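You operate a simulated robot arm through the tools that you are given. There is no shell and no other tool. Be economical: measure what you need, move in short steps, check, and stop when the job is done.

The job below is to be done with a simulated robot arm. You get a single attempt, and the scene is never put back.

## Task
Put three scoops of bolts into the orange pan.
Fine: from the bowl beside the orange bucket; pan and bowl stay; orange scoop, put it back in the top steel box; spill none, none in the orange bucket or another pan. Set down upright: orange scoop.

It is judged by the outcome, as a careful person would: the job done as asked, and still so three seconds after it is handed in. It fails if anything else is knocked over, pushed out of place, dropped, spilled or broken.

## Robot
A 7-joint arm with a two-finger parallel gripper, fixed in place. Base frame: the origin is at the foot of the arm, x ahead of it, y to its left, z up. Lengths are in mm, angles in degrees, forces in N, time in s.
With the tool pointing down near the work surface it reaches from about 100 to 420 mm from the base axis. Its first joint turns from -166.0 to 166.0 degrees. Payload 1.57 kg.
The TCP is the grasp point between the finger pads, 30 mm short of the fingertips. In the tool frame z runs along the fingers and y along their closing line. The gripper opens to 110 mm. The fingers are 24 mm wide and 12 mm thick; the gripper's body (48 by 112 mm) begins 78 mm behind the TCP.
Orientation is that of the tool frame in the base frame, as [roll, pitch, yaw] about the fixed x, y, z axes, in that order (R = Rz(yaw) Ry(pitch) Rx(roll)). With the fingers straight down and closing along the base's y, the tool's x points along the base's -x, its y along +y and its z along -z.

## Interface
- The arm moves only by the tool drive_tool. Its argument "plan" is a list that holds one entry, the list of rows, each a list of 7 numbers: the shift along the base's x, y, z in mm, then the turn, a rotation vector about the base's x, y, z in degrees, then the closure in counts, from 0 (fully open) to 255 (shut). In form: [[[dx, dy, dz, rx, ry, rz, jaw], ...]]. A call has 1 to 12 rows; each row shifts and turns the commanded pose from where the row before left it. A row lasts 0.2 s, in which the tool goes at most 50 mm and 8.6 degrees; a call with a longer step from one row to the next is refused whole, and so is a gripper value outside its range. Where a pose cannot be reached the arm comes as near as it can. A force on the tool above 40 N (or 10 N above the force at the start of the call, whichever is more), or a blocked arm, ends the call early, and 0.2 s more pass. Each finger travels about 45 mm/s and halts on what it meets, pressing with about 27 N; the grip force reading is that of the motor and also rises with nothing between the fingers. The clock runs only during rows and for 0.2 s after the last one: add rows that do not move to give the fingers time. It gives the time, the measured TCP pose, the force on the tool (base axes), the opening and the grip force at its end, in the units of the frame above (readings bear some noise), with the torque about the TCP (base axes, N m) and any sound that the robot's microphone picked up.
- Cameras (640 x 400 px; columns grow to the right, rows downward): "scene" is fixed at [211.7, 657.3, 1021]; the picture's right is [-0.91, -0.41, 0.00], its down [-0.27, 0.60, -0.76] and it looks along [0.31, -0.69, -0.65] (base axes); focal length 228 px, centre (320, 200). "wrist" rides on the gripper at [70, 16, -141] in the tool frame; the picture's right is [-0.23, 0.97, 0.00], its down [-0.86, -0.20, -0.48] and it looks along [-0.47, -0.11, 0.88] (tool axes); focal length 222 px, centre (320, 200). There is no depth. A picture from a camera that has moved, and an enlarged one, comes with that camera's place and axes in the base frame and with its lens. The place of the scene camera against the robot may be out by one fixed shift of up to 18 mm in any direction.
- snapshot(camera): a new picture of that camera. No time passes.
- lift_body(by): slides the trunk up (or, below 0, down) by that many mm; the arm rides with it, the base frame stays. It gives what a move gives, with no picture.
- inspect(camera, box): a new picture of the part [left, top, right, bottom] of that camera's present view, enlarged. No time passes.
- hand_in(): hands the job in; it is judged then, once.

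Work in short steps. Places have to be worked out from the pictures, the camera data and where the tool is seen: move nearer, look again, correct. Check each grasp and each placing, and mend what went wrong. You have 120 turns and 68 pictures in all, those below and enlarged ones among them. Open the gripper and draw the arm clear of the work before you hand the job in, unless the task says otherwise; then end with one line.

The tools are called after "Request:" as name(argument=value, ...) on one line, values as JSON. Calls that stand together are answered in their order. drive_tool: Moves the arm, as the interface text tells. Its arguments: {"type":"object","properties":{"plan":{"type":"array"}},"required":["plan"]} The other tools are called the same way: lift_body (by) slides the trunk up or down; snapshot (camera) takes a picture; inspect (camera, box) takes an enlarged picture of a part of a camera's view; hand_in () hands the job in.

At the start:

```text
t: 0.0
tcp_pos: [555.9, -8.4, 824.5]
ee_rot: [180.0, 0.0, 180.0]
ft_force: [-1.0, -0.6, -0.4]
wrist_torque: [-0.01, -0.03, 0.04]
finger_gap: 110.3
grip_force: 0.0
trunk travel left (down, up): [-325.0, 265.0]
```

scene: 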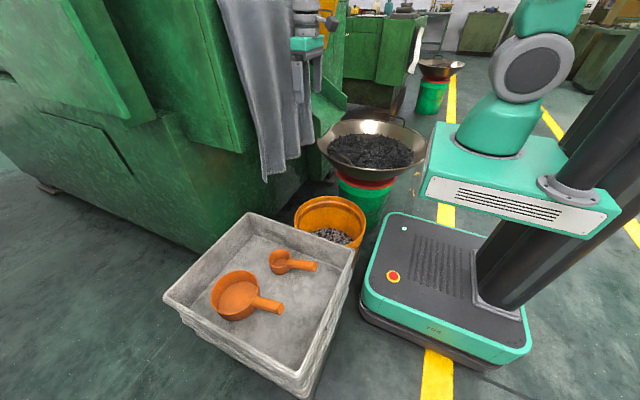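
wrist: 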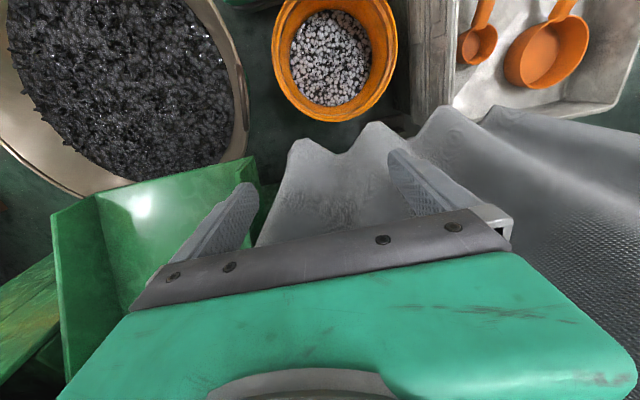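

I'll get enlarged views of the scoop and pan, and of the bowl, to size them before moving.

Request:
inspect(camera="scene", box=[160, 190, 380, 330])

Request:
inspect(camera="scene", box=[290, 90, 450, 190])

Request:
inspect(camera="wrist", box=[400, 0, 640, 150])

```text
2.86 times, centred on (270, 260) of scene
camera zoom: at [211.7, 657.3, 1021.0], right [-0.91, -0.41, 0.0], down [-0.27, 0.6, -0.76], along [0.31, -0.69, -0.65], focal length 651 px, centre (463, 29)
```

zoom: 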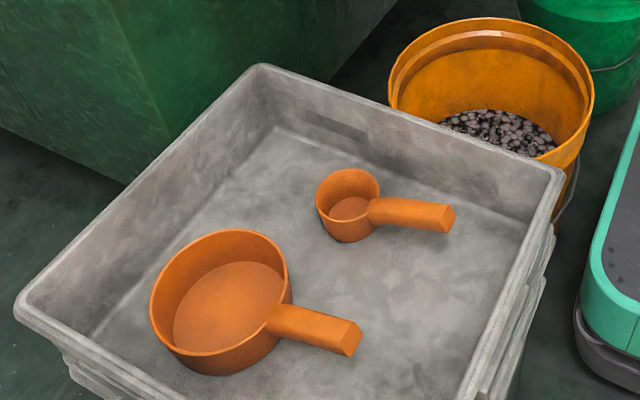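

```text
4.00 times, centred on (370, 140) of scene
camera zoom: at [211.7, 657.3, 1021.0], right [-0.91, -0.41, 0.0], down [-0.27, 0.6, -0.76], along [0.31, -0.69, -0.65], focal length 912 px, centre (120, 440)
```

zoom: 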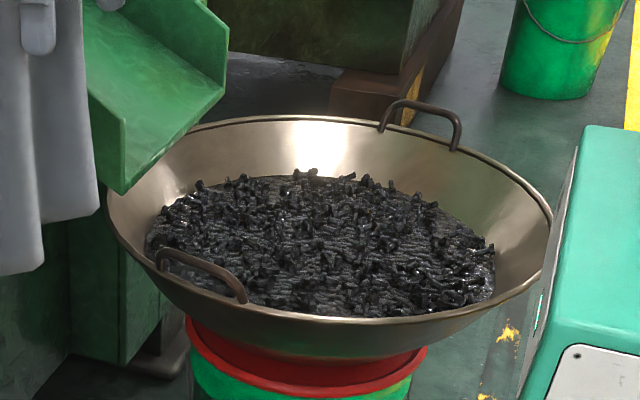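

```text
2.67 times, centred on (520, 75) of wrist
camera zoom: at [485.8, 8.3, 964.4], right [0.23, 0.97, 0.0], down [0.86, -0.2, 0.48], along [0.47, -0.11, -0.88], focal length 592 px, centre (-213, 533)
```

zoom: 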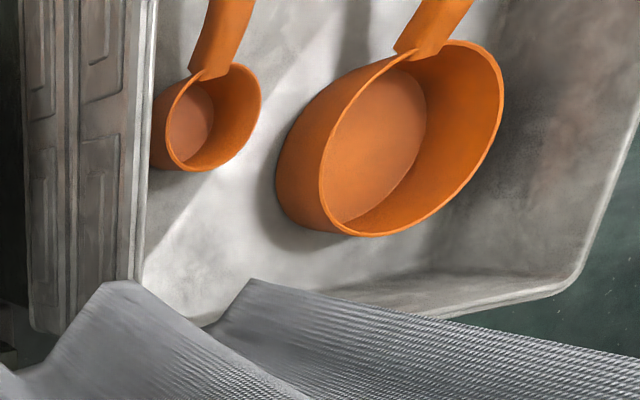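

Triangulating gives the scoop cup at about (497,335,412) with its handle running toward −x. The pan is at about (542,475,405), the bowl at about (393,−347,489) and the orange bucket at about (445,62). I'll move the arm back and left, high up, toward the scoop handle.

Request:
drive_tool(plan=[[[-40, 10, 0, 0, 0, 0, 0], [-40, 25, 0, 0, 0, 0, 0], [-30, 38, 0, 0, 0, 0, 0], [-15, 45, 0, 0, 0, 0, 0], [-10, 45, 0, 0, 0, 0, 0], [-5, 45, 0, 0, 0, 0, 0], [-5, 45, 0, 0, 0, 0, 0], [-5, 40, 0, 0, 0, 0, 0], [0, 20, 0, 0, 0, 0, 0]]])

Request:
snapshot(camera="wrist")

Request:
snapshot(camera="scene")

```text
t: 2.0
tcp_pos: [406.3, 306.1, 822.6]
ee_rot: [180.0, 0.0, -179.9]
ft_force: [0.1, 0.1, 0.7]
wrist_torque: [-0.02, -0.01, 0.03]
finger_gap: 110.1
grip_force: 0.0
trunk travel left (down, up): [-325.0, 265.0]
```

```text
62 pictures are left
camera wrist: at [336.5, 323.3, 963.5], right [0.23, 0.97, 0.0], down [0.85, -0.2, 0.48], along [0.47, -0.11, -0.88], focal length 222 px, centre (320, 200)
```

wrist: 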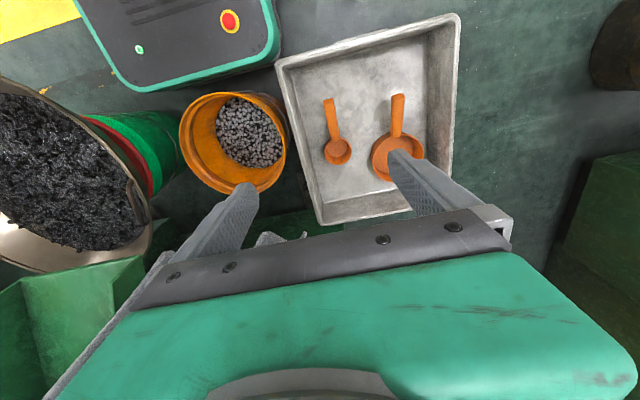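

```text
61 pictures are left
```

scene: 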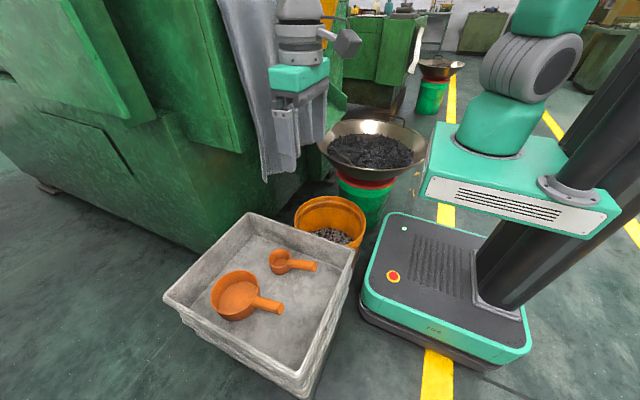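

The wrist view puts the scoop handle from about (383,332) to the cup at (502,330), and the box rim at z≈494. I'll descend with the arm alone to just above the rim, then look closer.

Request:
drive_tool(plan=[[[4, 6, -40, 0, 0, 0, 0], [4, 6, -45, 0, 0, 0, 0], [4, 6, -45, 0, 0, 0, 0], [2, 5, -45, 0, 0, 0, 0], [0, 0, -45, 0, 0, 0, 0], [0, 0, -40, 0, 0, 0, 0]]])

Request:
snapshot(camera="wrist")

Request:
snapshot(camera="scene")

```text
t: 3.4
tcp_pos: [418.6, 327.7, 563.4]
ee_rot: [-179.9, 0.1, -180.0]
ft_force: [0.0, 0.0, 0.5]
wrist_torque: [0.01, -0.03, -0.01]
finger_gap: 110.0
grip_force: 0.2
trunk travel left (down, up): [-325.0, 265.0]
```

```text
60 pictures are left
camera wrist: at [347.9, 344.5, 703.8], right [0.23, 0.97, 0.0], down [0.85, -0.2, 0.48], along [0.47, -0.11, -0.88], focal length 222 px, centre (320, 200)
```

wrist: 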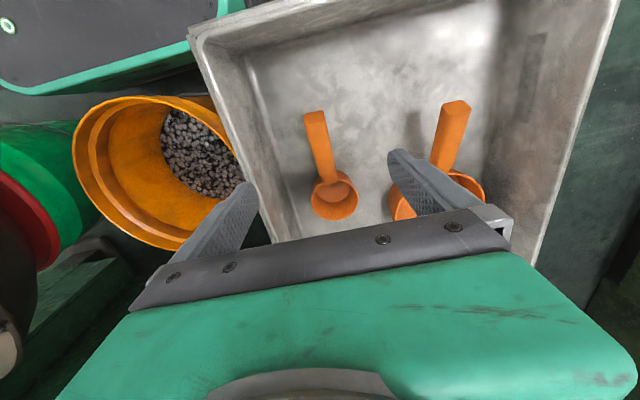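

```text
59 pictures are left
```

scene: 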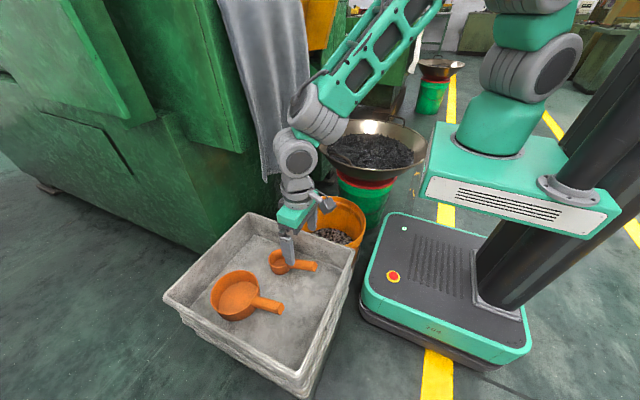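

The handle lies along x from about x=380 to 467 at y≈328, so its yaw matches the tool. I'll go down toward it, slightly rearward at x≈413, then check the height.

Request:
drive_tool(plan=[[[-3, 0, -40, 0, 0, 0, 60], [-2, 0, -40, 0, 0, 0, 60], [0, 0, 0, 0, 0, 0, 60]]])

Request:
snapshot(camera="wrist")

Request:
inspect(camera="scene", box=[220, 170, 380, 290])

```text
t: 4.2
tcp_pos: [415.0, 330.5, 482.2]
ee_rot: [180.0, 0.1, -180.0]
ft_force: [0.0, -0.2, 0.7]
wrist_torque: [-0.02, 0.01, 0.02]
finger_gap: 84.3
grip_force: 0.1
trunk travel left (down, up): [-325.0, 265.0]
```

```text
58 pictures are left
camera wrist: at [344.8, 347.6, 622.2], right [0.23, 0.97, 0.0], down [0.85, -0.2, 0.48], along [0.47, -0.11, -0.88], focal length 222 px, centre (320, 200)
```

wrist: 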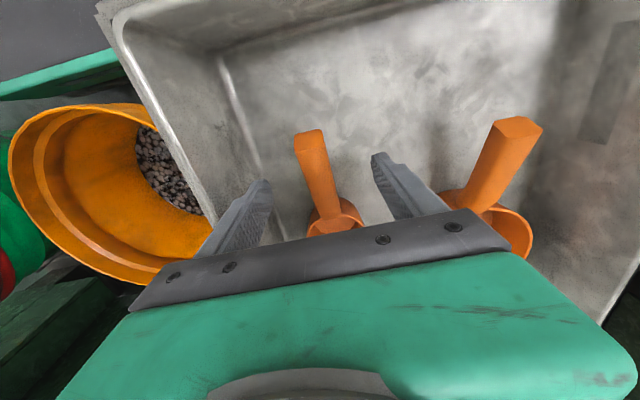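

```text
3.33 times, centred on (300, 230) of scene
camera zoom: at [211.7, 657.3, 1021.0], right [-0.91, -0.41, 0.0], down [-0.27, 0.6, -0.76], along [0.31, -0.69, -0.65], focal length 760 px, centre (387, 100)
```

zoom: 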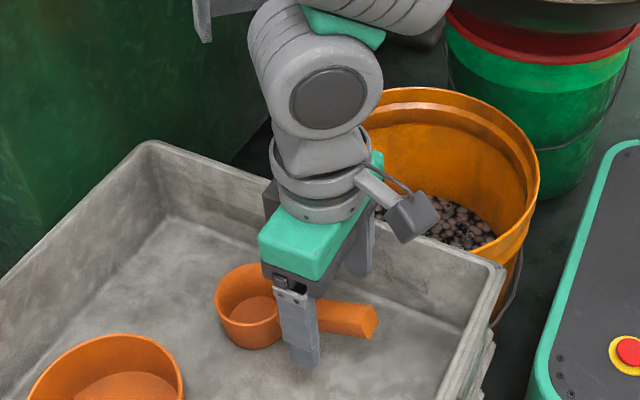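

The handle end reads about (380,330,440). I'll lower 40 mm more, with both fingers clear of it, and look again.

Request:
drive_tool(plan=[[[-1, -1, -20, 0, 0, 0, 100], [0, 0, -20, 0, 0, 0, 110], [0, 0, 0, 0, 0, 0, 110]]])

Request:
snapshot(camera="wrist")

Request:
inspect(camera="scene", box=[240, 220, 360, 310])

```text
t: 5.0
tcp_pos: [414.0, 328.5, 443.4]
ee_rot: [-180.0, 0.1, -180.0]
ft_force: [0.5, -0.2, -1.1]
wrist_torque: [-0.01, 0.01, 0.0]
finger_gap: 62.6
grip_force: 0.0
trunk travel left (down, up): [-325.0, 265.0]
```

```text
56 pictures are left
camera wrist: at [343.4, 345.8, 584.7], right [0.23, 0.97, 0.0], down [0.86, -0.2, 0.48], along [0.47, -0.11, -0.88], focal length 222 px, centre (320, 200)
```

wrist: 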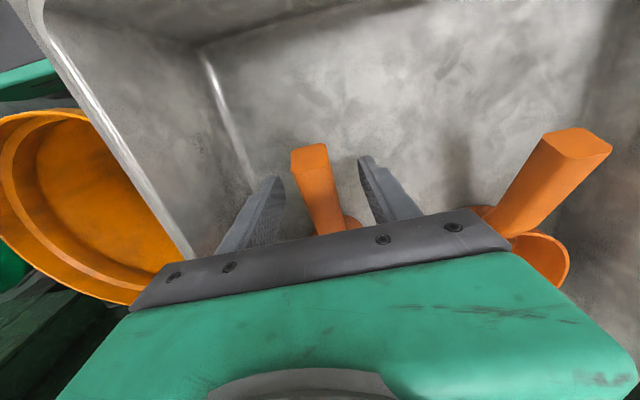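

```text
4.44 times, centred on (300, 265) of scene
camera zoom: at [211.7, 657.3, 1021.0], right [-0.91, -0.41, 0.0], down [-0.27, 0.6, -0.76], along [0.31, -0.69, -0.65], focal length 1013 px, centre (409, -89)
```

zoom: 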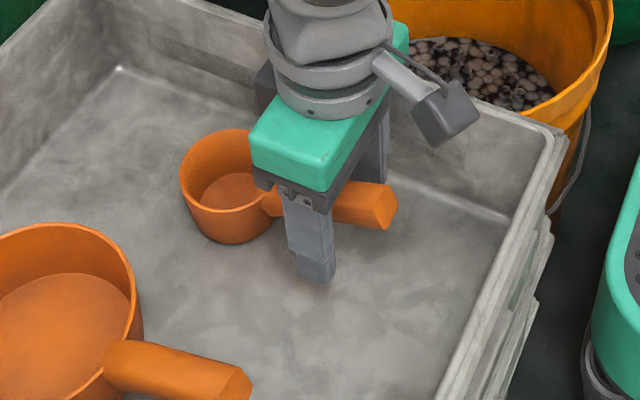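

The TCP is level with the handle (z≈443) and the handle sits between the fingers. Closing now.

Request:
drive_tool(plan=[[[0, 0, -3, 0, 0, 0, 140], [0, 0, 0, 0, 0, 0, 180], [0, 0, 0, 0, 0, 0, 220], [0, 0, 0, 0, 0, 0, 255], [0, 0, 0, 0, 0, 0, 255], [0, 0, 0, 0, 0, 0, 255]]])

Request:
drive_tool(plan=[[[0, 0, 10, 0, 0, 0, 255], [0, 0, 25, 0, 0, 0, 255], [0, 0, 40, 0, 0, 0, 255], [0, 0, 45, 0, 0, 0, 255], [0, 0, 0, 0, 0, 0, 255], [0, 0, 0, 0, 0, 0, 255]]])

Request:
snapshot(camera="wrist")

Request:
inspect(camera="scene", box=[220, 160, 380, 280])

```text
t: 6.4
tcp_pos: [415.3, 328.9, 442.1]
ee_rot: [179.9, 0.0, 180.0]
ft_force: [-0.9, -0.2, 0.1]
wrist_torque: [0.0, -0.04, 0.01]
finger_gap: 23.5
grip_force: 26.6
trunk travel left (down, up): [-325.0, 265.0]
```

```text
t: 7.8
tcp_pos: [410.4, 324.1, 562.8]
ee_rot: [-180.0, -0.1, 180.0]
ft_force: [0.0, 0.7, -0.8]
wrist_torque: [-0.02, 0.08, -0.02]
finger_gap: 23.0
grip_force: 26.8
trunk travel left (down, up): [-325.0, 265.0]
```

```text
54 pictures are left
camera wrist: at [340.7, 342.0, 703.6], right [0.23, 0.97, 0.0], down [0.86, -0.2, 0.48], along [0.47, -0.11, -0.88], focal length 222 px, centre (320, 200)
```

wrist: 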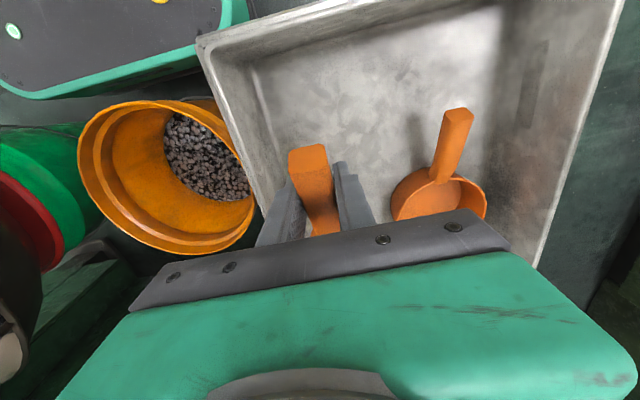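

```text
3.33 times, centred on (300, 220) of scene
camera zoom: at [211.7, 657.3, 1021.0], right [-0.91, -0.41, 0.0], down [-0.27, 0.6, -0.76], along [0.31, -0.69, -0.65], focal length 760 px, centre (387, 133)
```

zoom: 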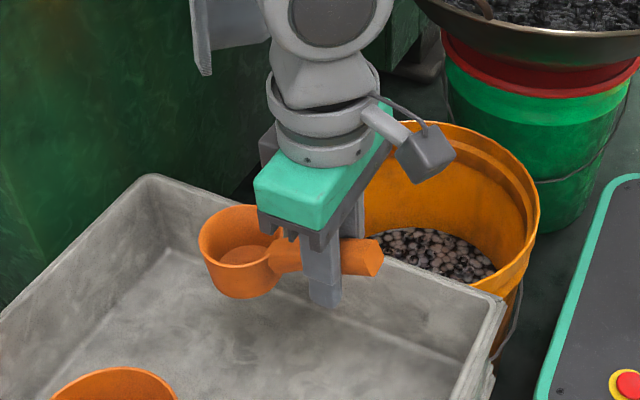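

The grasp is firm: gap 23 mm, scoop level. I'll carry it in an arc at about 380 mm radius, clear of the chute corner at about (572,−140,608), toward the bowl.

Request:
drive_tool(plan=[[[-20, -24, 38, 0, 0, 0, 255], [-20, -30, 34, 0, 0, 0, 255], [-15, -35, 30, 0, 0, 0, 255], [-5, -40, 20, 0, 0, 0, 255], [5, -45, 15, 0, 0, 0, 255], [10, -46, 0, 0, 0, 0, 255], [12, -47, 0, 0, 0, 0, 255], [3, -49, 0, 0, 0, -5, 255]]])

Request:
drive_tool(plan=[[[-5, -48, 0, 0, 0, -8, 255], [-14, -46, 0, 0, 0, -8, 255], [-15, -45, 0, 0, 0, -8, 255], [-12, -45, 0, 0, 0, -7, 255], [-8, -38, 0, 0, 0, -4, 255], [0, 0, 0, 0, 0, 0, 255]]])

Request:
snapshot(camera="wrist")

Request:
snapshot(camera="scene")

```text
t: 9.6
tcp_pos: [384.5, 11.6, 701.0]
ee_rot: [-179.9, 0.0, 175.0]
ft_force: [-0.4, 0.0, -2.6]
wrist_torque: [0.02, 0.1, 0.0]
finger_gap: 23.3
grip_force: 26.8
trunk travel left (down, up): [-325.0, 265.0]
```

```text
t: 11.0
tcp_pos: [333.0, -210.3, 696.5]
ee_rot: [-180.0, 0.0, 140.0]
ft_force: [1.3, 0.5, -1.7]
wrist_torque: [0.06, 0.03, 0.0]
finger_gap: 23.1
grip_force: 26.3
trunk travel left (down, up): [-325.0, 265.0]
```

```text
52 pictures are left
camera wrist: at [289.8, -152.3, 837.9], right [0.8, 0.6, 0.0], down [0.53, -0.7, 0.48], along [0.29, -0.38, -0.88], focal length 222 px, centre (320, 200)
```

wrist: 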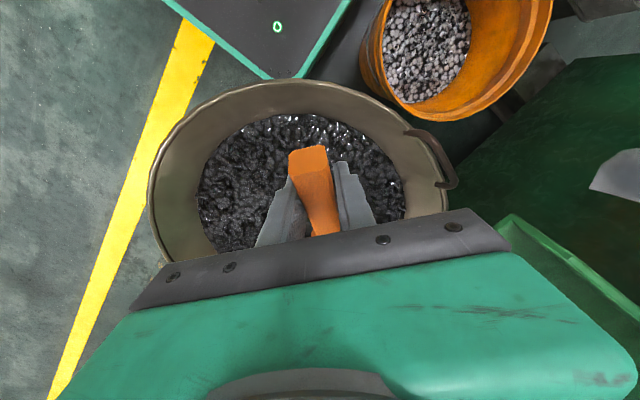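

```text
51 pictures are left
```

scene: 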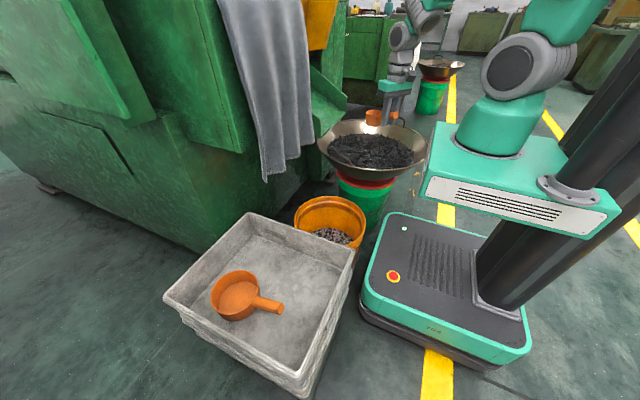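

The bowl centre works out near (405,−365), rim z≈530, bolt surface somewhere in 450–490. I'll tilt the scoop about 50° nose-down above the bolts and re-check.

Request:
drive_tool(plan=[[[1, -17, -6, 5.36, 6.38, 0, 255], [1, -17, -6, 5.36, 6.38, 0, 255], [1, -17, -6, 5.36, 6.38, 0, 255], [1, -17, -6, 5.36, 6.38, 0, 255], [1, -17, -6, 5.36, 6.38, 0, 255], [1, -15, -6, 5.36, 6.38, 0, 255], [0, 0, 0, 0, 0, 0, 255]]])

Request:
snapshot(camera="wrist")

Request:
inspect(camera="scene", box=[300, 60, 460, 180])

```text
t: 12.6
tcp_pos: [350.5, -287.9, 661.2]
ee_rot: [178.1, -45.0, 140.1]
ft_force: [-0.3, 0.5, -0.9]
wrist_torque: [0.09, 0.04, 0.01]
finger_gap: 23.3
grip_force: 27.2
out of reach, approached as far as the arm can: row 6
trunk travel left (down, up): [-325.0, 265.0]
```

```text
50 pictures are left
camera wrist: at [397.3, -311.2, 810.5], right [0.77, 0.63, -0.14], down [0.58, -0.77, -0.27], along [-0.28, 0.13, -0.95], focal length 222 px, centre (320, 200)
```

wrist: 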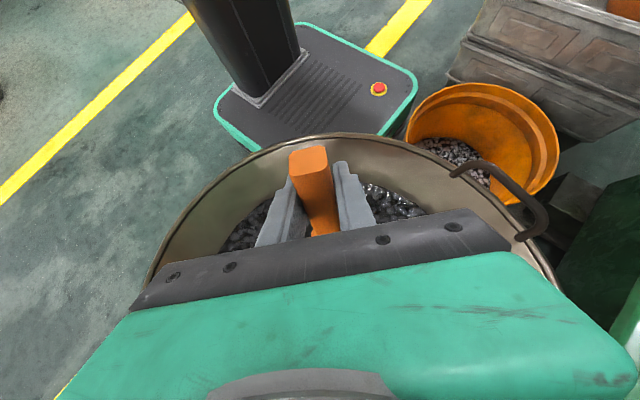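

```text
3.33 times, centred on (380, 120) of scene
camera zoom: at [211.7, 657.3, 1021.0], right [-0.91, -0.41, 0.0], down [-0.27, 0.6, -0.76], along [0.31, -0.69, -0.65], focal length 760 px, centre (120, 467)
```

zoom: 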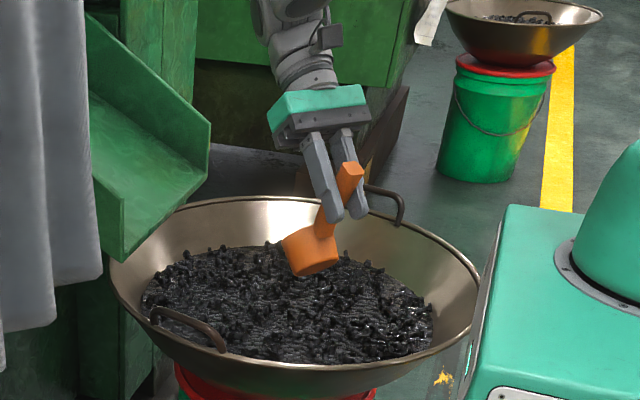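

Tilt stopped at 45°, which is enough. I'll ease back 3°, then descend slowly to find the bolt surface by force.

Request:
drive_tool(plan=[[[-4, -5, -15, -1.9, -2.3, 0, 255], [-4, -5, -20, 0, 0, 0, 255], [0, 0, -20, 0, 0, 0, 255], [0, 0, 0, 0, 0, 0, 255]]])

Request:
inspect(camera="scene", box=[320, 80, 440, 170])

```text
t: 13.6
tcp_pos: [341.9, -298.1, 603.7]
ee_rot: [178.1, -41.9, 140.1]
ft_force: [0.8, 0.0, -0.8]
wrist_torque: [0.04, 0.0, -0.01]
finger_gap: 23.2
grip_force: 27.1
trunk travel left (down, up): [-325.0, 265.0]
```

```text
4.44 times, centred on (380, 125) of scene
camera zoom: at [211.7, 657.3, 1021.0], right [-0.91, -0.41, 0.0], down [-0.27, 0.6, -0.76], along [0.31, -0.69, -0.65], focal length 1013 px, centre (53, 533)
```

zoom: 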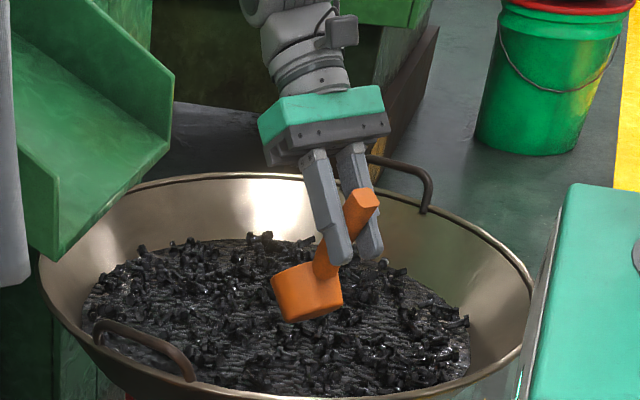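

The cup is just above the bolts. Continuing down in small steps, watching the force.

Request:
drive_tool(plan=[[[0, 0, -8, 0, 0, 0, 255], [0, 0, -8, 0, 0, 0, 255], [0, 0, -8, 0, 0, 0, 255], [0, 0, -8, 0, 0, 0, 255]]])

Request:
drive_tool(plan=[[[0, 0, -6, 0, 0, 0, 255], [0, 0, -6, 0, 0, 0, 255], [0, 0, -6, 0, 0, 0, 255]]])

Request:
inspect(camera="scene", box=[320, 80, 440, 170])

```text
t: 14.6
tcp_pos: [343.1, -298.8, 575.4]
ee_rot: [178.0, -41.8, 140.1]
ft_force: [-0.6, -0.5, -1.3]
wrist_torque: [0.01, -0.02, -0.02]
finger_gap: 23.5
grip_force: 27.0
trunk travel left (down, up): [-325.0, 265.0]
```

```text
t: 15.4
tcp_pos: [341.4, -297.3, 556.6]
ee_rot: [178.1, -42.0, 140.1]
ft_force: [-0.3, -0.6, -1.1]
wrist_torque: [0.02, 0.01, 0.02]
finger_gap: 23.5
grip_force: 26.5
trunk travel left (down, up): [-325.0, 265.0]
```

```text
4.44 times, centred on (380, 125) of scene
camera zoom: at [211.7, 657.3, 1021.0], right [-0.91, -0.41, 0.0], down [-0.27, 0.6, -0.76], along [0.31, -0.69, -0.65], focal length 1013 px, centre (53, 533)
```

zoom: 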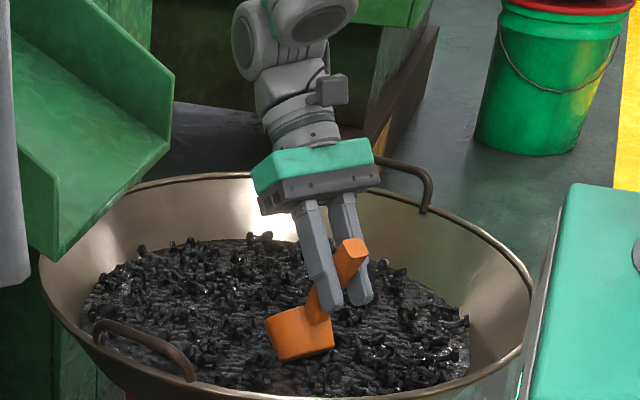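

No contact yet, so the surface is lower than estimated. Continuing down.

Request:
drive_tool(plan=[[[0, 0, -6, 0, 0, 0, 255], [0, 0, -6, 0, 0, 0, 255], [0, 0, -6, 0, 0, 0, 255]]])

Request:
drive_tool(plan=[[[0, 0, -5, 0, 0, 0, 255], [0, 0, -5, 0, 0, 0, 255], [0, 0, -5, 0, 0, 0, 255]]])

Request:
inspect(camera="scene", box=[320, 80, 440, 170])

```text
t: 16.2
tcp_pos: [342.5, -299.1, 537.4]
ee_rot: [178.1, -41.9, 140.0]
ft_force: [-0.2, 0.2, -0.7]
wrist_torque: [0.02, -0.01, -0.01]
finger_gap: 23.1
grip_force: 27.4
trunk travel left (down, up): [-325.0, 265.0]
```

```text
t: 17.0
tcp_pos: [343.7, -297.4, 520.9]
ee_rot: [178.1, -41.9, 140.0]
ft_force: [0.1, 0.3, -1.8]
wrist_torque: [0.05, 0.03, 0.03]
finger_gap: 23.1
grip_force: 26.9
trunk travel left (down, up): [-325.0, 265.0]
```

```text
4.44 times, centred on (380, 125) of scene
camera zoom: at [211.7, 657.3, 1021.0], right [-0.91, -0.41, 0.0], down [-0.27, 0.6, -0.76], along [0.31, -0.69, -0.65], focal length 1013 px, centre (53, 533)
```

zoom: 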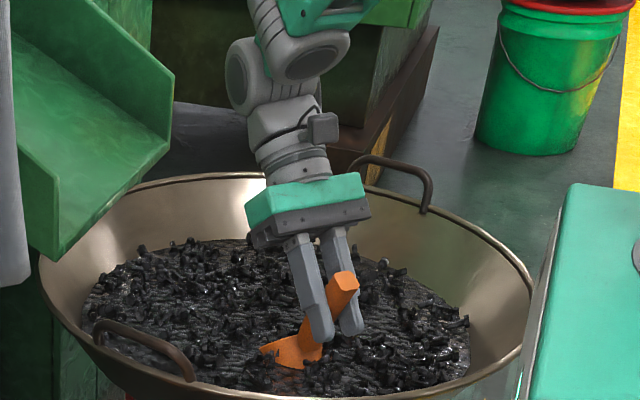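

The cup has entered the bolts with almost no resistance. I'll sink it a little more and push outward along the handle direction.

Request:
drive_tool(plan=[[[0, 0, -5, 0, 0, 0, 255], [0, 0, -5, 0, 0, 0, 255], [0, 0, -5, 0, 0, 0, 255]]])

Request:
drive_tool(plan=[[[8, -6, -2, 0, 0, 0, 255], [8, -6, -2, 0, 0, 0, 255], [8, -6, -1, 0, 0, 0, 255], [8, -6, 0, 0, 0, 0, 255]]])

Request:
inspect(camera="scene", box=[320, 80, 440, 170])

```text
t: 17.8
tcp_pos: [344.2, -297.6, 508.2]
ee_rot: [178.0, -41.9, 140.1]
ft_force: [-0.1, 0.3, -0.9]
wrist_torque: [0.04, 0.03, -0.01]
finger_gap: 23.4
grip_force: 27.3
trunk travel left (down, up): [-325.0, 265.0]
```

```text
t: 18.8
tcp_pos: [374.9, -322.1, 503.9]
ee_rot: [178.1, -42.1, 140.0]
ft_force: [-0.6, 0.3, -2.6]
wrist_torque: [0.03, 0.02, -0.02]
finger_gap: 23.3
grip_force: 27.8
trunk travel left (down, up): [-325.0, 265.0]
```

```text
4.44 times, centred on (380, 125) of scene
camera zoom: at [211.7, 657.3, 1021.0], right [-0.91, -0.41, 0.0], down [-0.27, 0.6, -0.76], along [0.31, -0.69, -0.65], focal length 1013 px, centre (53, 533)
```

zoom: 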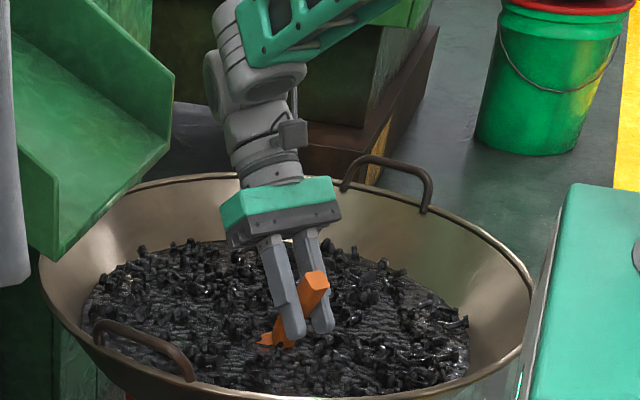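

The cup is buried with little force. I'll push slightly more, then roll it back to level while lifting.

Request:
drive_tool(plan=[[[9, -8, 0, 0, 0, 0, 255], [6, -5, 0, 0, 0, 0, 255], [-2, 1.6, -3, -4.5, -5.36, 0, 255], [-1.2, 1, 0, -4.5, -5.36, 0, 255], [-5, 4.2, 1, -4.5, -5.36, 0, 255], [-4.3, 3.6, 5, -4.5, -5.36, 0, 255], [-3.3, 2.8, 6, -4.5, -5.36, 0, 255], [-2.4, 2, 8, -4.5, -5.36, 0, 255], [0, 0, 15, 0, 0, 0, 255], [0, 0, 20, 0, 0, 0, 255], [0, 0, 20, 0, 0, 0, 255]]])

Request:
snapshot(camera="wrist")

Request:
inspect(camera="scene", box=[320, 80, 440, 170])

```text
t: 21.2
tcp_pos: [372.6, -311.8, 578.1]
ee_rot: [178.2, 0.0, 140.0]
ft_force: [0.3, 0.5, -3.0]
wrist_torque: [0.07, 0.15, 0.0]
finger_gap: 23.6
grip_force: 26.9
out of reach, approached as far as the arm can: row 1, 2
trunk travel left (down, up): [-325.0, 265.0]
```

```text
44 pictures are left
camera wrist: at [325.7, -257.9, 718.7], right [0.8, 0.6, 0.03], down [0.52, -0.71, 0.47], along [0.31, -0.36, -0.88], focal length 222 px, centre (320, 200)
```

wrist: 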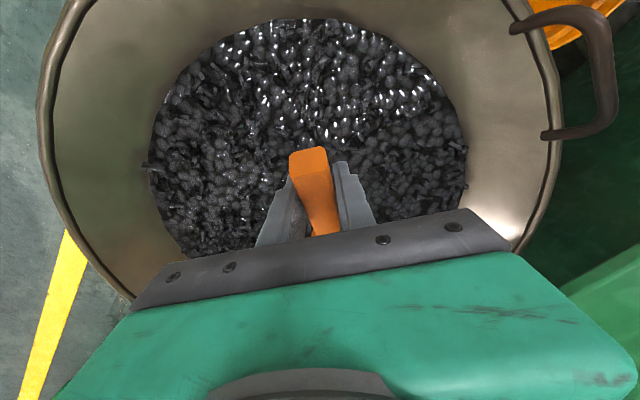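

```text
4.44 times, centred on (380, 125) of scene
camera zoom: at [211.7, 657.3, 1021.0], right [-0.91, -0.41, 0.0], down [-0.27, 0.6, -0.76], along [0.31, -0.69, -0.65], focal length 1013 px, centre (53, 533)
```

zoom: 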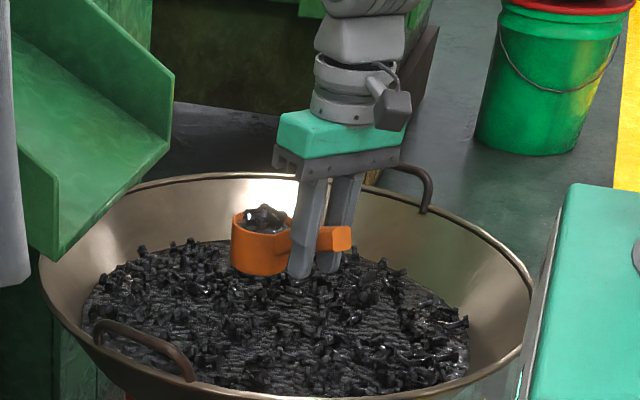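

The scoop is full. I'll zoom in to see how precarious the heap is.

Request:
inspect(camera="scene", box=[360, 115, 410, 150])

```text
11.43 times, centred on (385, 132) of scene
camera zoom: at [211.7, 657.3, 1021.0], right [-0.91, -0.41, 0.0], down [-0.27, 0.6, -0.76], along [0.31, -0.69, -0.65], focal length 2605 px, centre (-423, 971)
```

zoom: 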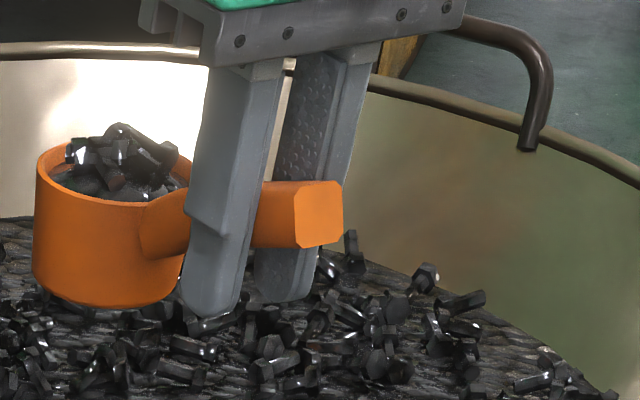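

The bolts sit within the rim. I'll lift gently and carry level along the arc back toward the box, turning the yaw from −40° to −20° on the way.

Request:
drive_tool(plan=[[[0, 0, 10, -1.38, 1.16, 0, 255], [0, 0, 20, 0, 0, 0, 255], [-4, 5, 25, 0, 0, 0, 255], [-6, 13, 25, 0, 0, 0, 255], [-6, 22, 20, 0, 0, 0, 255], [-4, 30, 10, 0, 0, 0, 255], [-1, 36, 5, 0, 0, 0, 255], [2, 38, 0, 0, 0, 0, 255], [5, 38, 0, 0, 0, 0, 255], [8, 38, 0, 0, 0, 0, 255], [8, 38, 0, 0, 0, 0, 255], [5, 28, 0, 0, 0, 0, 255]]])

Request:
drive_tool(plan=[[[5, 25, 0, 0, 0, 2, 255], [6, 34, 0, 0, 0, 2, 255], [6, 36, 0, 0, 0, 2, 255], [6, 36, 0, 0, 0, 2, 255], [6, 36, 0, 0, 0, 2, 255], [6, 36, 0, 0, 0, 2, 255], [6, 36, 0, 0, 0, 2, 255], [6, 36, 0, 0, 0, 2, 255], [6, 34, 0, 0, 0, 2, 255], [4, 26, 0, 0, 0, 2, 255], [2, 12, 0, 0, 0, 0, 255], [0, 0, 0, 0, 0, 0, 255]]])

Request:
snapshot(camera="scene")

Request:
snapshot(camera="wrist")

```text
t: 23.8
tcp_pos: [379.3, -30.1, 694.3]
ee_rot: [-180.0, 0.1, 139.9]
ft_force: [0.5, 0.2, -2.1]
wrist_torque: [0.09, 0.11, 0.02]
finger_gap: 23.3
grip_force: 27.4
trunk travel left (down, up): [-325.0, 265.0]
```

```text
t: 26.4
tcp_pos: [437.1, 318.5, 692.6]
ee_rot: [180.0, 0.1, 160.1]
ft_force: [-0.6, 0.0, -2.0]
wrist_torque: [0.04, 0.14, 0.01]
finger_gap: 23.4
grip_force: 26.9
trunk travel left (down, up): [-325.0, 265.0]
```

```text
41 pictures are left
```

scene: 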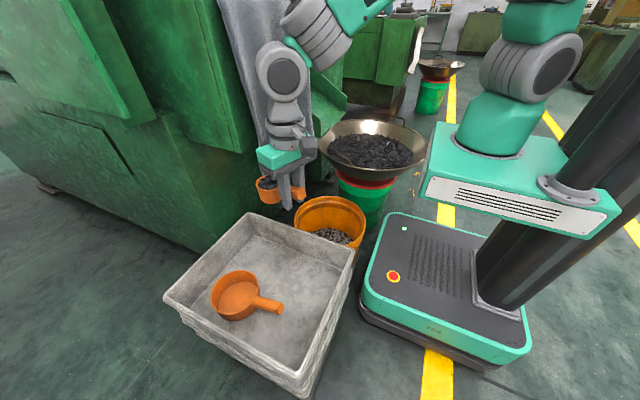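

```text
40 pictures are left
camera wrist: at [376.7, 358.6, 833.0], right [0.55, 0.84, 0.0], down [0.74, -0.48, 0.48], along [0.4, -0.26, -0.88], focal length 222 px, centre (320, 200)
```

wrist: 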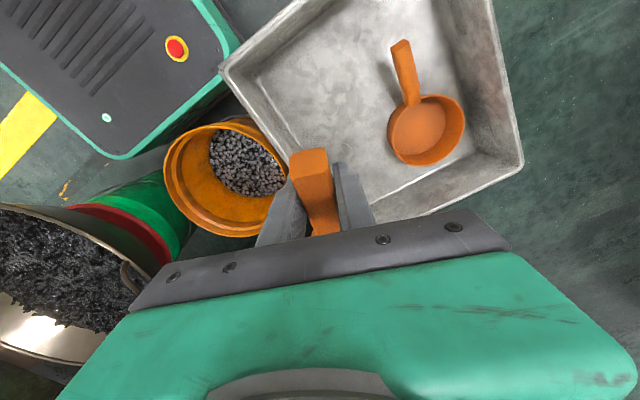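

The pan centre is confirmed at about (541,469), rim z≈445. I'll move the level scoop over it to z≈540 and check reach.

Request:
drive_tool(plan=[[[2, 12, -10, 0, 0, 0, 255], [3, 20, -15, 0, 0, 0, 255], [3, 26, -20, 0, 0, 0, 255], [3, 28, -20, 0, 0, 0, 255], [3, 28, -20, 0, 0, 0, 255], [3, 28, -20, 0, 0, 0, 255], [3, 24, -20, 0, 0, 0, 255], [3, 16, -15, 0, 0, 0, 255], [3, 10, -10, 0, 0, 0, 255], [0, 0, 0, 0, 0, 0, 255]]])

Request:
inspect(camera="scene", box=[160, 150, 360, 300])

Request:
snapshot(camera="wrist")

```text
t: 28.6
tcp_pos: [463.9, 511.2, 541.5]
ee_rot: [-179.9, 0.1, 160.0]
ft_force: [0.7, -0.2, -1.3]
wrist_torque: [0.06, 0.13, 0.0]
finger_gap: 23.3
grip_force: 27.5
trunk travel left (down, up): [-325.0, 265.0]
```

```text
2.67 times, centred on (260, 225) of scene
camera zoom: at [211.7, 657.3, 1021.0], right [-0.91, -0.41, 0.0], down [-0.27, 0.6, -0.76], along [0.31, -0.69, -0.65], focal length 608 px, centre (480, 133)
```

zoom: 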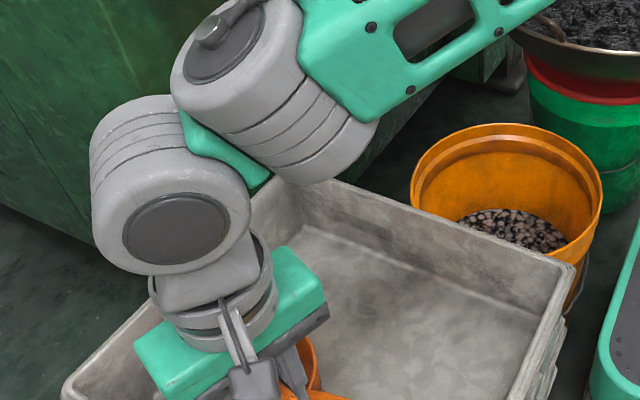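

```text
38 pictures are left
camera wrist: at [402.9, 551.5, 682.0], right [0.55, 0.84, 0.0], down [0.73, -0.48, 0.48], along [0.4, -0.26, -0.88], focal length 222 px, centre (320, 200)
```

wrist: 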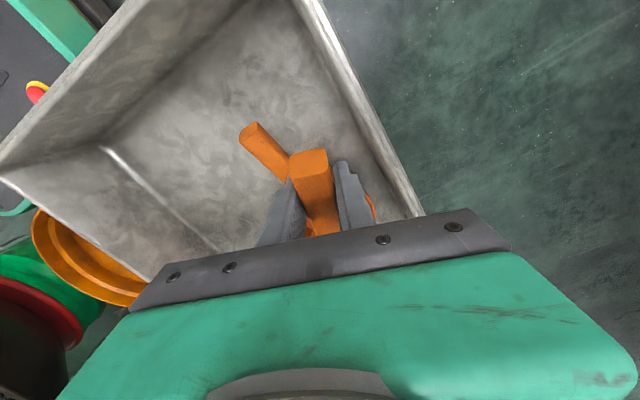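

The scoop is over the pan and level. I'll lower to z≈510 and start rolling about the handle axis so it pours onto the pan centre, then check.

Request:
drive_tool(plan=[[[0, 0, -15, 0, 0, 0, 255], [0, 0, -15, 0, 0, 0, 255], [0, 0, 0, 4.7, -1.71, 0, 255], [0, 0, 0, 4.7, -1.71, 0, 255], [0, 0, 0, 4.7, -1.71, 0, 255], [0, 0, 0, 4.7, -1.71, 0, 255], [0, 0, 0, 4.7, -1.71, 0, 255], [0, 0, 0, 4.7, -1.71, 0, 255], [0, 0, 0, 4.7, -1.71, 0, 255], [0, 0, 0, 4.7, -1.71, 0, 255]]])

Request:
inspect(camera="scene", box=[160, 150, 360, 300])

```text
t: 30.8
tcp_pos: [463.5, 511.6, 512.0]
ee_rot: [139.9, 0.1, 160.1]
ft_force: [-0.4, -0.7, -1.0]
wrist_torque: [0.02, 0.15, -0.01]
finger_gap: 23.2
grip_force: 26.6
trunk travel left (down, up): [-325.0, 265.0]
```

```text
2.67 times, centred on (260, 225) of scene
camera zoom: at [211.7, 657.3, 1021.0], right [-0.91, -0.41, 0.0], down [-0.27, 0.6, -0.76], along [0.31, -0.69, -0.65], focal length 608 px, centre (480, 133)
```

zoom: 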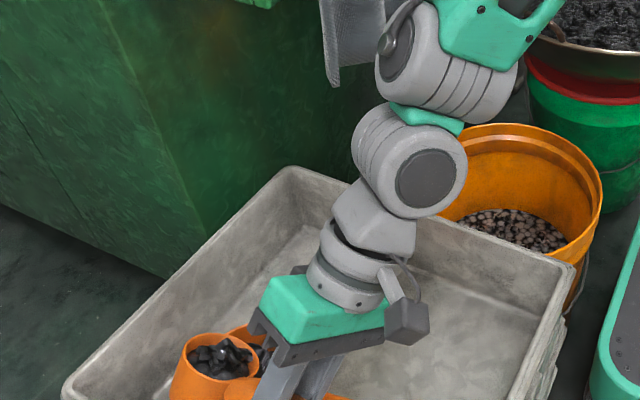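

No bolts have left the cup at 40°. I'll continue rolling to 70°, rising a little so the wrist clears the box wall.

Request:
drive_tool(plan=[[[0, 0, 0, 4.7, -1.71, 0, 255], [0, 0, 2, 4.7, -1.71, 0, 255], [0, 0, 3, 4.7, -1.71, 0, 255], [0, 0, 5, 4.7, -1.71, 0, 255], [0, 0, 5, 4.7, -1.71, 0, 255], [0, 0, 5, 4.7, -1.71, 0, 255], [0, 0, 0, 0, 0, 0, 255]]])

Request:
inspect(camera="scene", box=[160, 180, 360, 330])

```text
t: 32.4
tcp_pos: [464.1, 511.9, 531.7]
ee_rot: [109.9, 0.1, 159.9]
ft_force: [-1.3, -0.1, -1.6]
wrist_torque: [0.02, 0.1, 0.01]
finger_gap: 23.4
grip_force: 27.0
trunk travel left (down, up): [-325.0, 265.0]
```

```text
2.67 times, centred on (260, 255) of scene
camera zoom: at [211.7, 657.3, 1021.0], right [-0.91, -0.41, 0.0], down [-0.27, 0.6, -0.76], along [0.31, -0.69, -0.65], focal length 608 px, centre (480, 53)
```

zoom: 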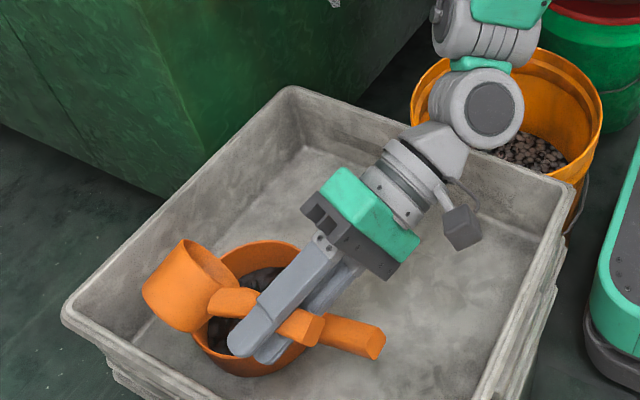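

Bolts are landing in the pan. Rolling on to 90° with a small rise.

Request:
drive_tool(plan=[[[0, 0, 8, 4.7, -1.71, 0, 255], [0, 0, 8, 4.7, -1.71, 0, 255], [0, 0, 8, 4.7, -1.71, 0, 255], [0, 0, 8, 4.7, -1.71, 0, 255], [0, 0, 0, 0, 0, 0, 255]]])

Request:
snapshot(camera="scene")

Request:
snapshot(camera="wrist")

```text
t: 33.6
tcp_pos: [465.9, 510.3, 562.8]
ee_rot: [89.8, 0.0, 159.9]
ft_force: [0.3, 0.1, -0.6]
wrist_torque: [0.01, 0.09, -0.01]
finger_gap: 23.2
grip_force: 27.0
trunk travel left (down, up): [-325.0, 265.0]
```

```text
35 pictures are left
```

scene: 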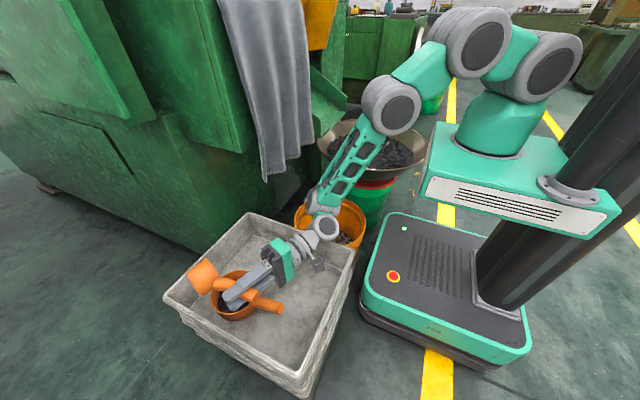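

```text
34 pictures are left
camera wrist: at [350.3, 402.0, 577.9], right [0.21, -0.08, 0.97], down [0.64, -0.74, -0.2], along [0.74, 0.66, -0.11], focal length 222 px, centre (320, 200)
```

wrist: 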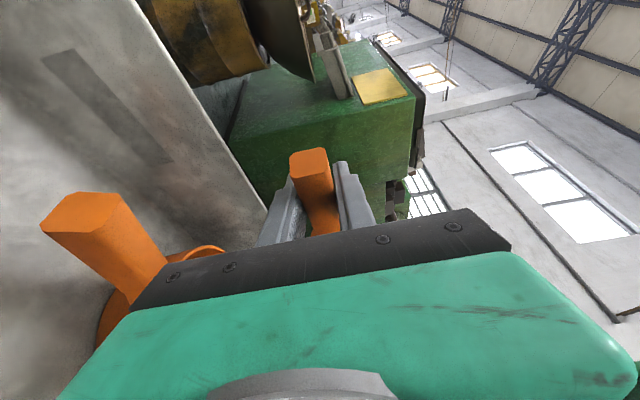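

Mostly poured: torque is back near its empty value. I'll roll back to level above the pan and look for leftovers in the cup.

Request:
drive_tool(plan=[[[0, 0, 0, -7.5, 2.73, 0, 255], [0, 0, 0, -7.5, 2.73, 0, 255], [0, 0, 0, -7.5, 2.73, 0, 255], [0, 0, 0, -7.5, 2.73, 0, 255], [0, 0, 0, -7.5, 2.73, 0, 255], [0, 0, 0, -7.5, 2.73, 0, 255], [0, 0, 0, 0, 0, 0, 255]]])

Request:
inspect(camera="scene", box=[180, 230, 300, 320])

```text
t: 35.2
tcp_pos: [464.0, 511.7, 564.2]
ee_rot: [137.9, 0.1, 159.8]
ft_force: [-0.9, 0.6, -0.7]
wrist_torque: [0.03, 0.11, 0.03]
finger_gap: 23.4
grip_force: 27.1
trunk travel left (down, up): [-325.0, 265.0]
```

```text
4.44 times, centred on (240, 275) of scene
camera zoom: at [211.7, 657.3, 1021.0], right [-0.91, -0.41, 0.0], down [-0.27, 0.6, -0.76], along [0.31, -0.69, -0.65], focal length 1013 px, centre (676, -133)
```

zoom: 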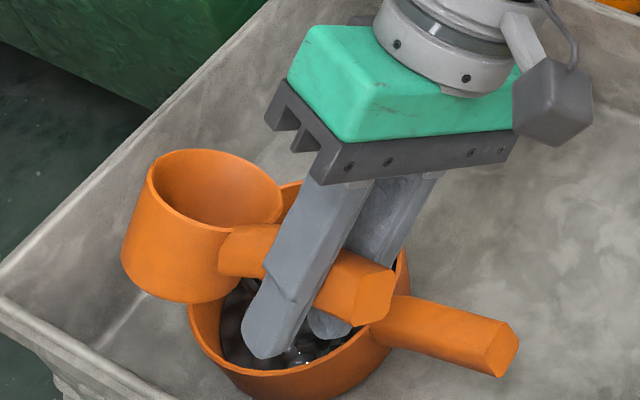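

The visible interior is clean. I'll level, back off toward the carry position, and check both cup and pan.

Request:
drive_tool(plan=[[[0, 0, 10, -7.9, 2.88, 0, 255], [0, 0, 15, -7.9, 2.88, 0, 255], [-2, -10, 20, -7.9, 2.88, 0, 255], [-3, -25, 25, -7.9, 2.88, 0, 255], [-4, -35, 25, -7.9, 2.88, 0, 255], [-4, -40, 20, 0, 0, 0, 255], [-4, -40, 10, 0, 0, 0, 255], [-4, -30, 5, 0, 0, 0, 255], [-2, -12, 0, 0, 0, 0, 255], [0, 0, 0, 0, 0, 0, 255]]])

Request:
inspect(camera="scene", box=[160, 170, 360, 320])

Request:
inspect(camera="wrist", box=[240, 0, 560, 200])

```text
t: 37.4
tcp_pos: [441.3, 318.6, 693.1]
ee_rot: [179.8, 0.0, 160.0]
ft_force: [0.3, 0.1, -1.0]
wrist_torque: [0.01, 0.03, 0.0]
finger_gap: 23.1
grip_force: 27.4
trunk travel left (down, up): [-325.0, 265.0]
```

```text
2.67 times, centred on (260, 245) of scene
camera zoom: at [211.7, 657.3, 1021.0], right [-0.91, -0.41, 0.0], down [-0.27, 0.6, -0.76], along [0.31, -0.69, -0.65], focal length 608 px, centre (480, 80)
```

zoom: 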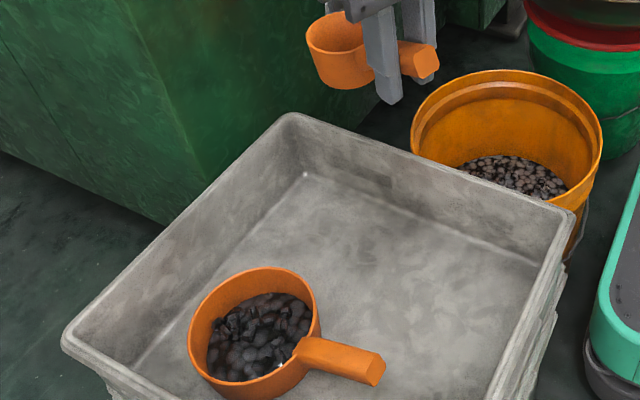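

```text
2.00 times, centred on (400, 100) of wrist
camera zoom: at [380.9, 357.3, 834.0], right [0.55, 0.84, 0.0], down [0.73, -0.48, 0.48], along [0.4, -0.26, -0.88], focal length 444 px, centre (160, 400)
```

zoom: 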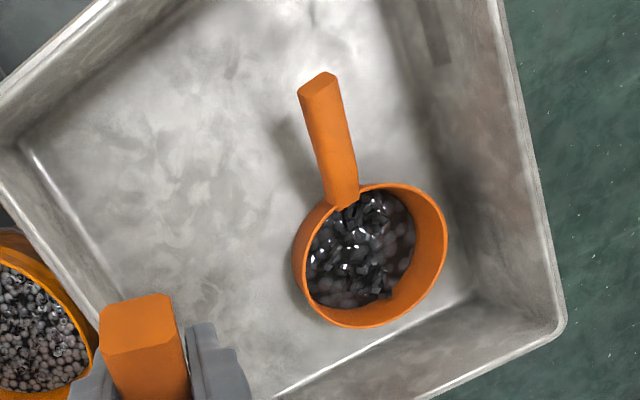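

The first scoop is all in the pan, nothing is spilled and the cup is empty. I'll go back to the bowl for the second scoop, at a spot shifted sideways.

Request:
drive_tool(plan=[[[-6.9, -38.8, 0, 0, 0, -2.22, 255], [-6.9, -38.8, 0, 0, 0, -2.22, 255], [-6.9, -38.8, 0, 0, 0, -2.22, 255], [-6.9, -38.8, 0, 0, 0, -2.22, 255], [-6.9, -38.8, 0, 0, 0, -2.22, 255], [-6.9, -38.8, 0, 0, 0, -2.22, 255], [-6.9, -38.8, 0, 0, 0, -2.22, 255], [-6.9, -38.8, 0, 0, 0, -2.22, 255], [-6.9, -38.8, 0, 0, 0, -2.22, 255]]])

Request:
drive_tool(plan=[[[-5, -41, 0, 0, 0, 0, 255], [-5, -41, 0, 0, 0, 0, 255], [-5, -41, 0, 0, 0, 0, 255], [-5, -41, 0, 0, 0, 0, 255], [-4, -41, 0, 0, 0, 0, 255], [1, -8, -20, 5.4, 6.43, 0, 255], [1, -8, -20, 5.4, 6.43, 0, 255], [1, -8, -20, 5.4, 6.43, 0, 255], [1, -8, -20, 5.4, 6.43, 0, 255], [2, -8, -20, 5.4, 6.43, 0, 255], [0, 0, 0, 0, 0, 0, 255]]])

Request:
inspect(camera="scene", box=[320, 80, 440, 170])

```text
t: 39.4
tcp_pos: [378.8, -32.0, 696.4]
ee_rot: [179.9, 0.0, 140.1]
ft_force: [0.1, -0.4, -1.4]
wrist_torque: [0.03, 0.05, -0.02]
finger_gap: 23.3
grip_force: 27.2
trunk travel left (down, up): [-325.0, 265.0]
```

```text
t: 41.8
tcp_pos: [361.2, -275.1, 593.5]
ee_rot: [179.8, -42.0, 140.0]
ft_force: [0.5, -0.2, -1.3]
wrist_torque: [0.02, 0.06, 0.01]
finger_gap: 23.2
grip_force: 26.7
trunk travel left (down, up): [-325.0, 265.0]
```

```text
4.44 times, centred on (380, 125) of scene
camera zoom: at [211.7, 657.3, 1021.0], right [-0.91, -0.41, 0.0], down [-0.27, 0.6, -0.76], along [0.31, -0.69, -0.65], focal length 1013 px, centre (53, 533)
```

zoom: 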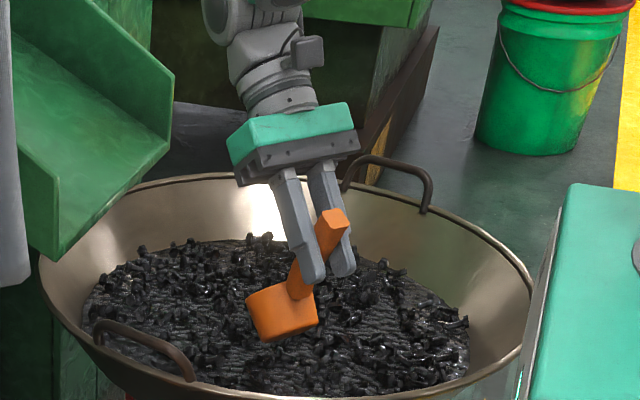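

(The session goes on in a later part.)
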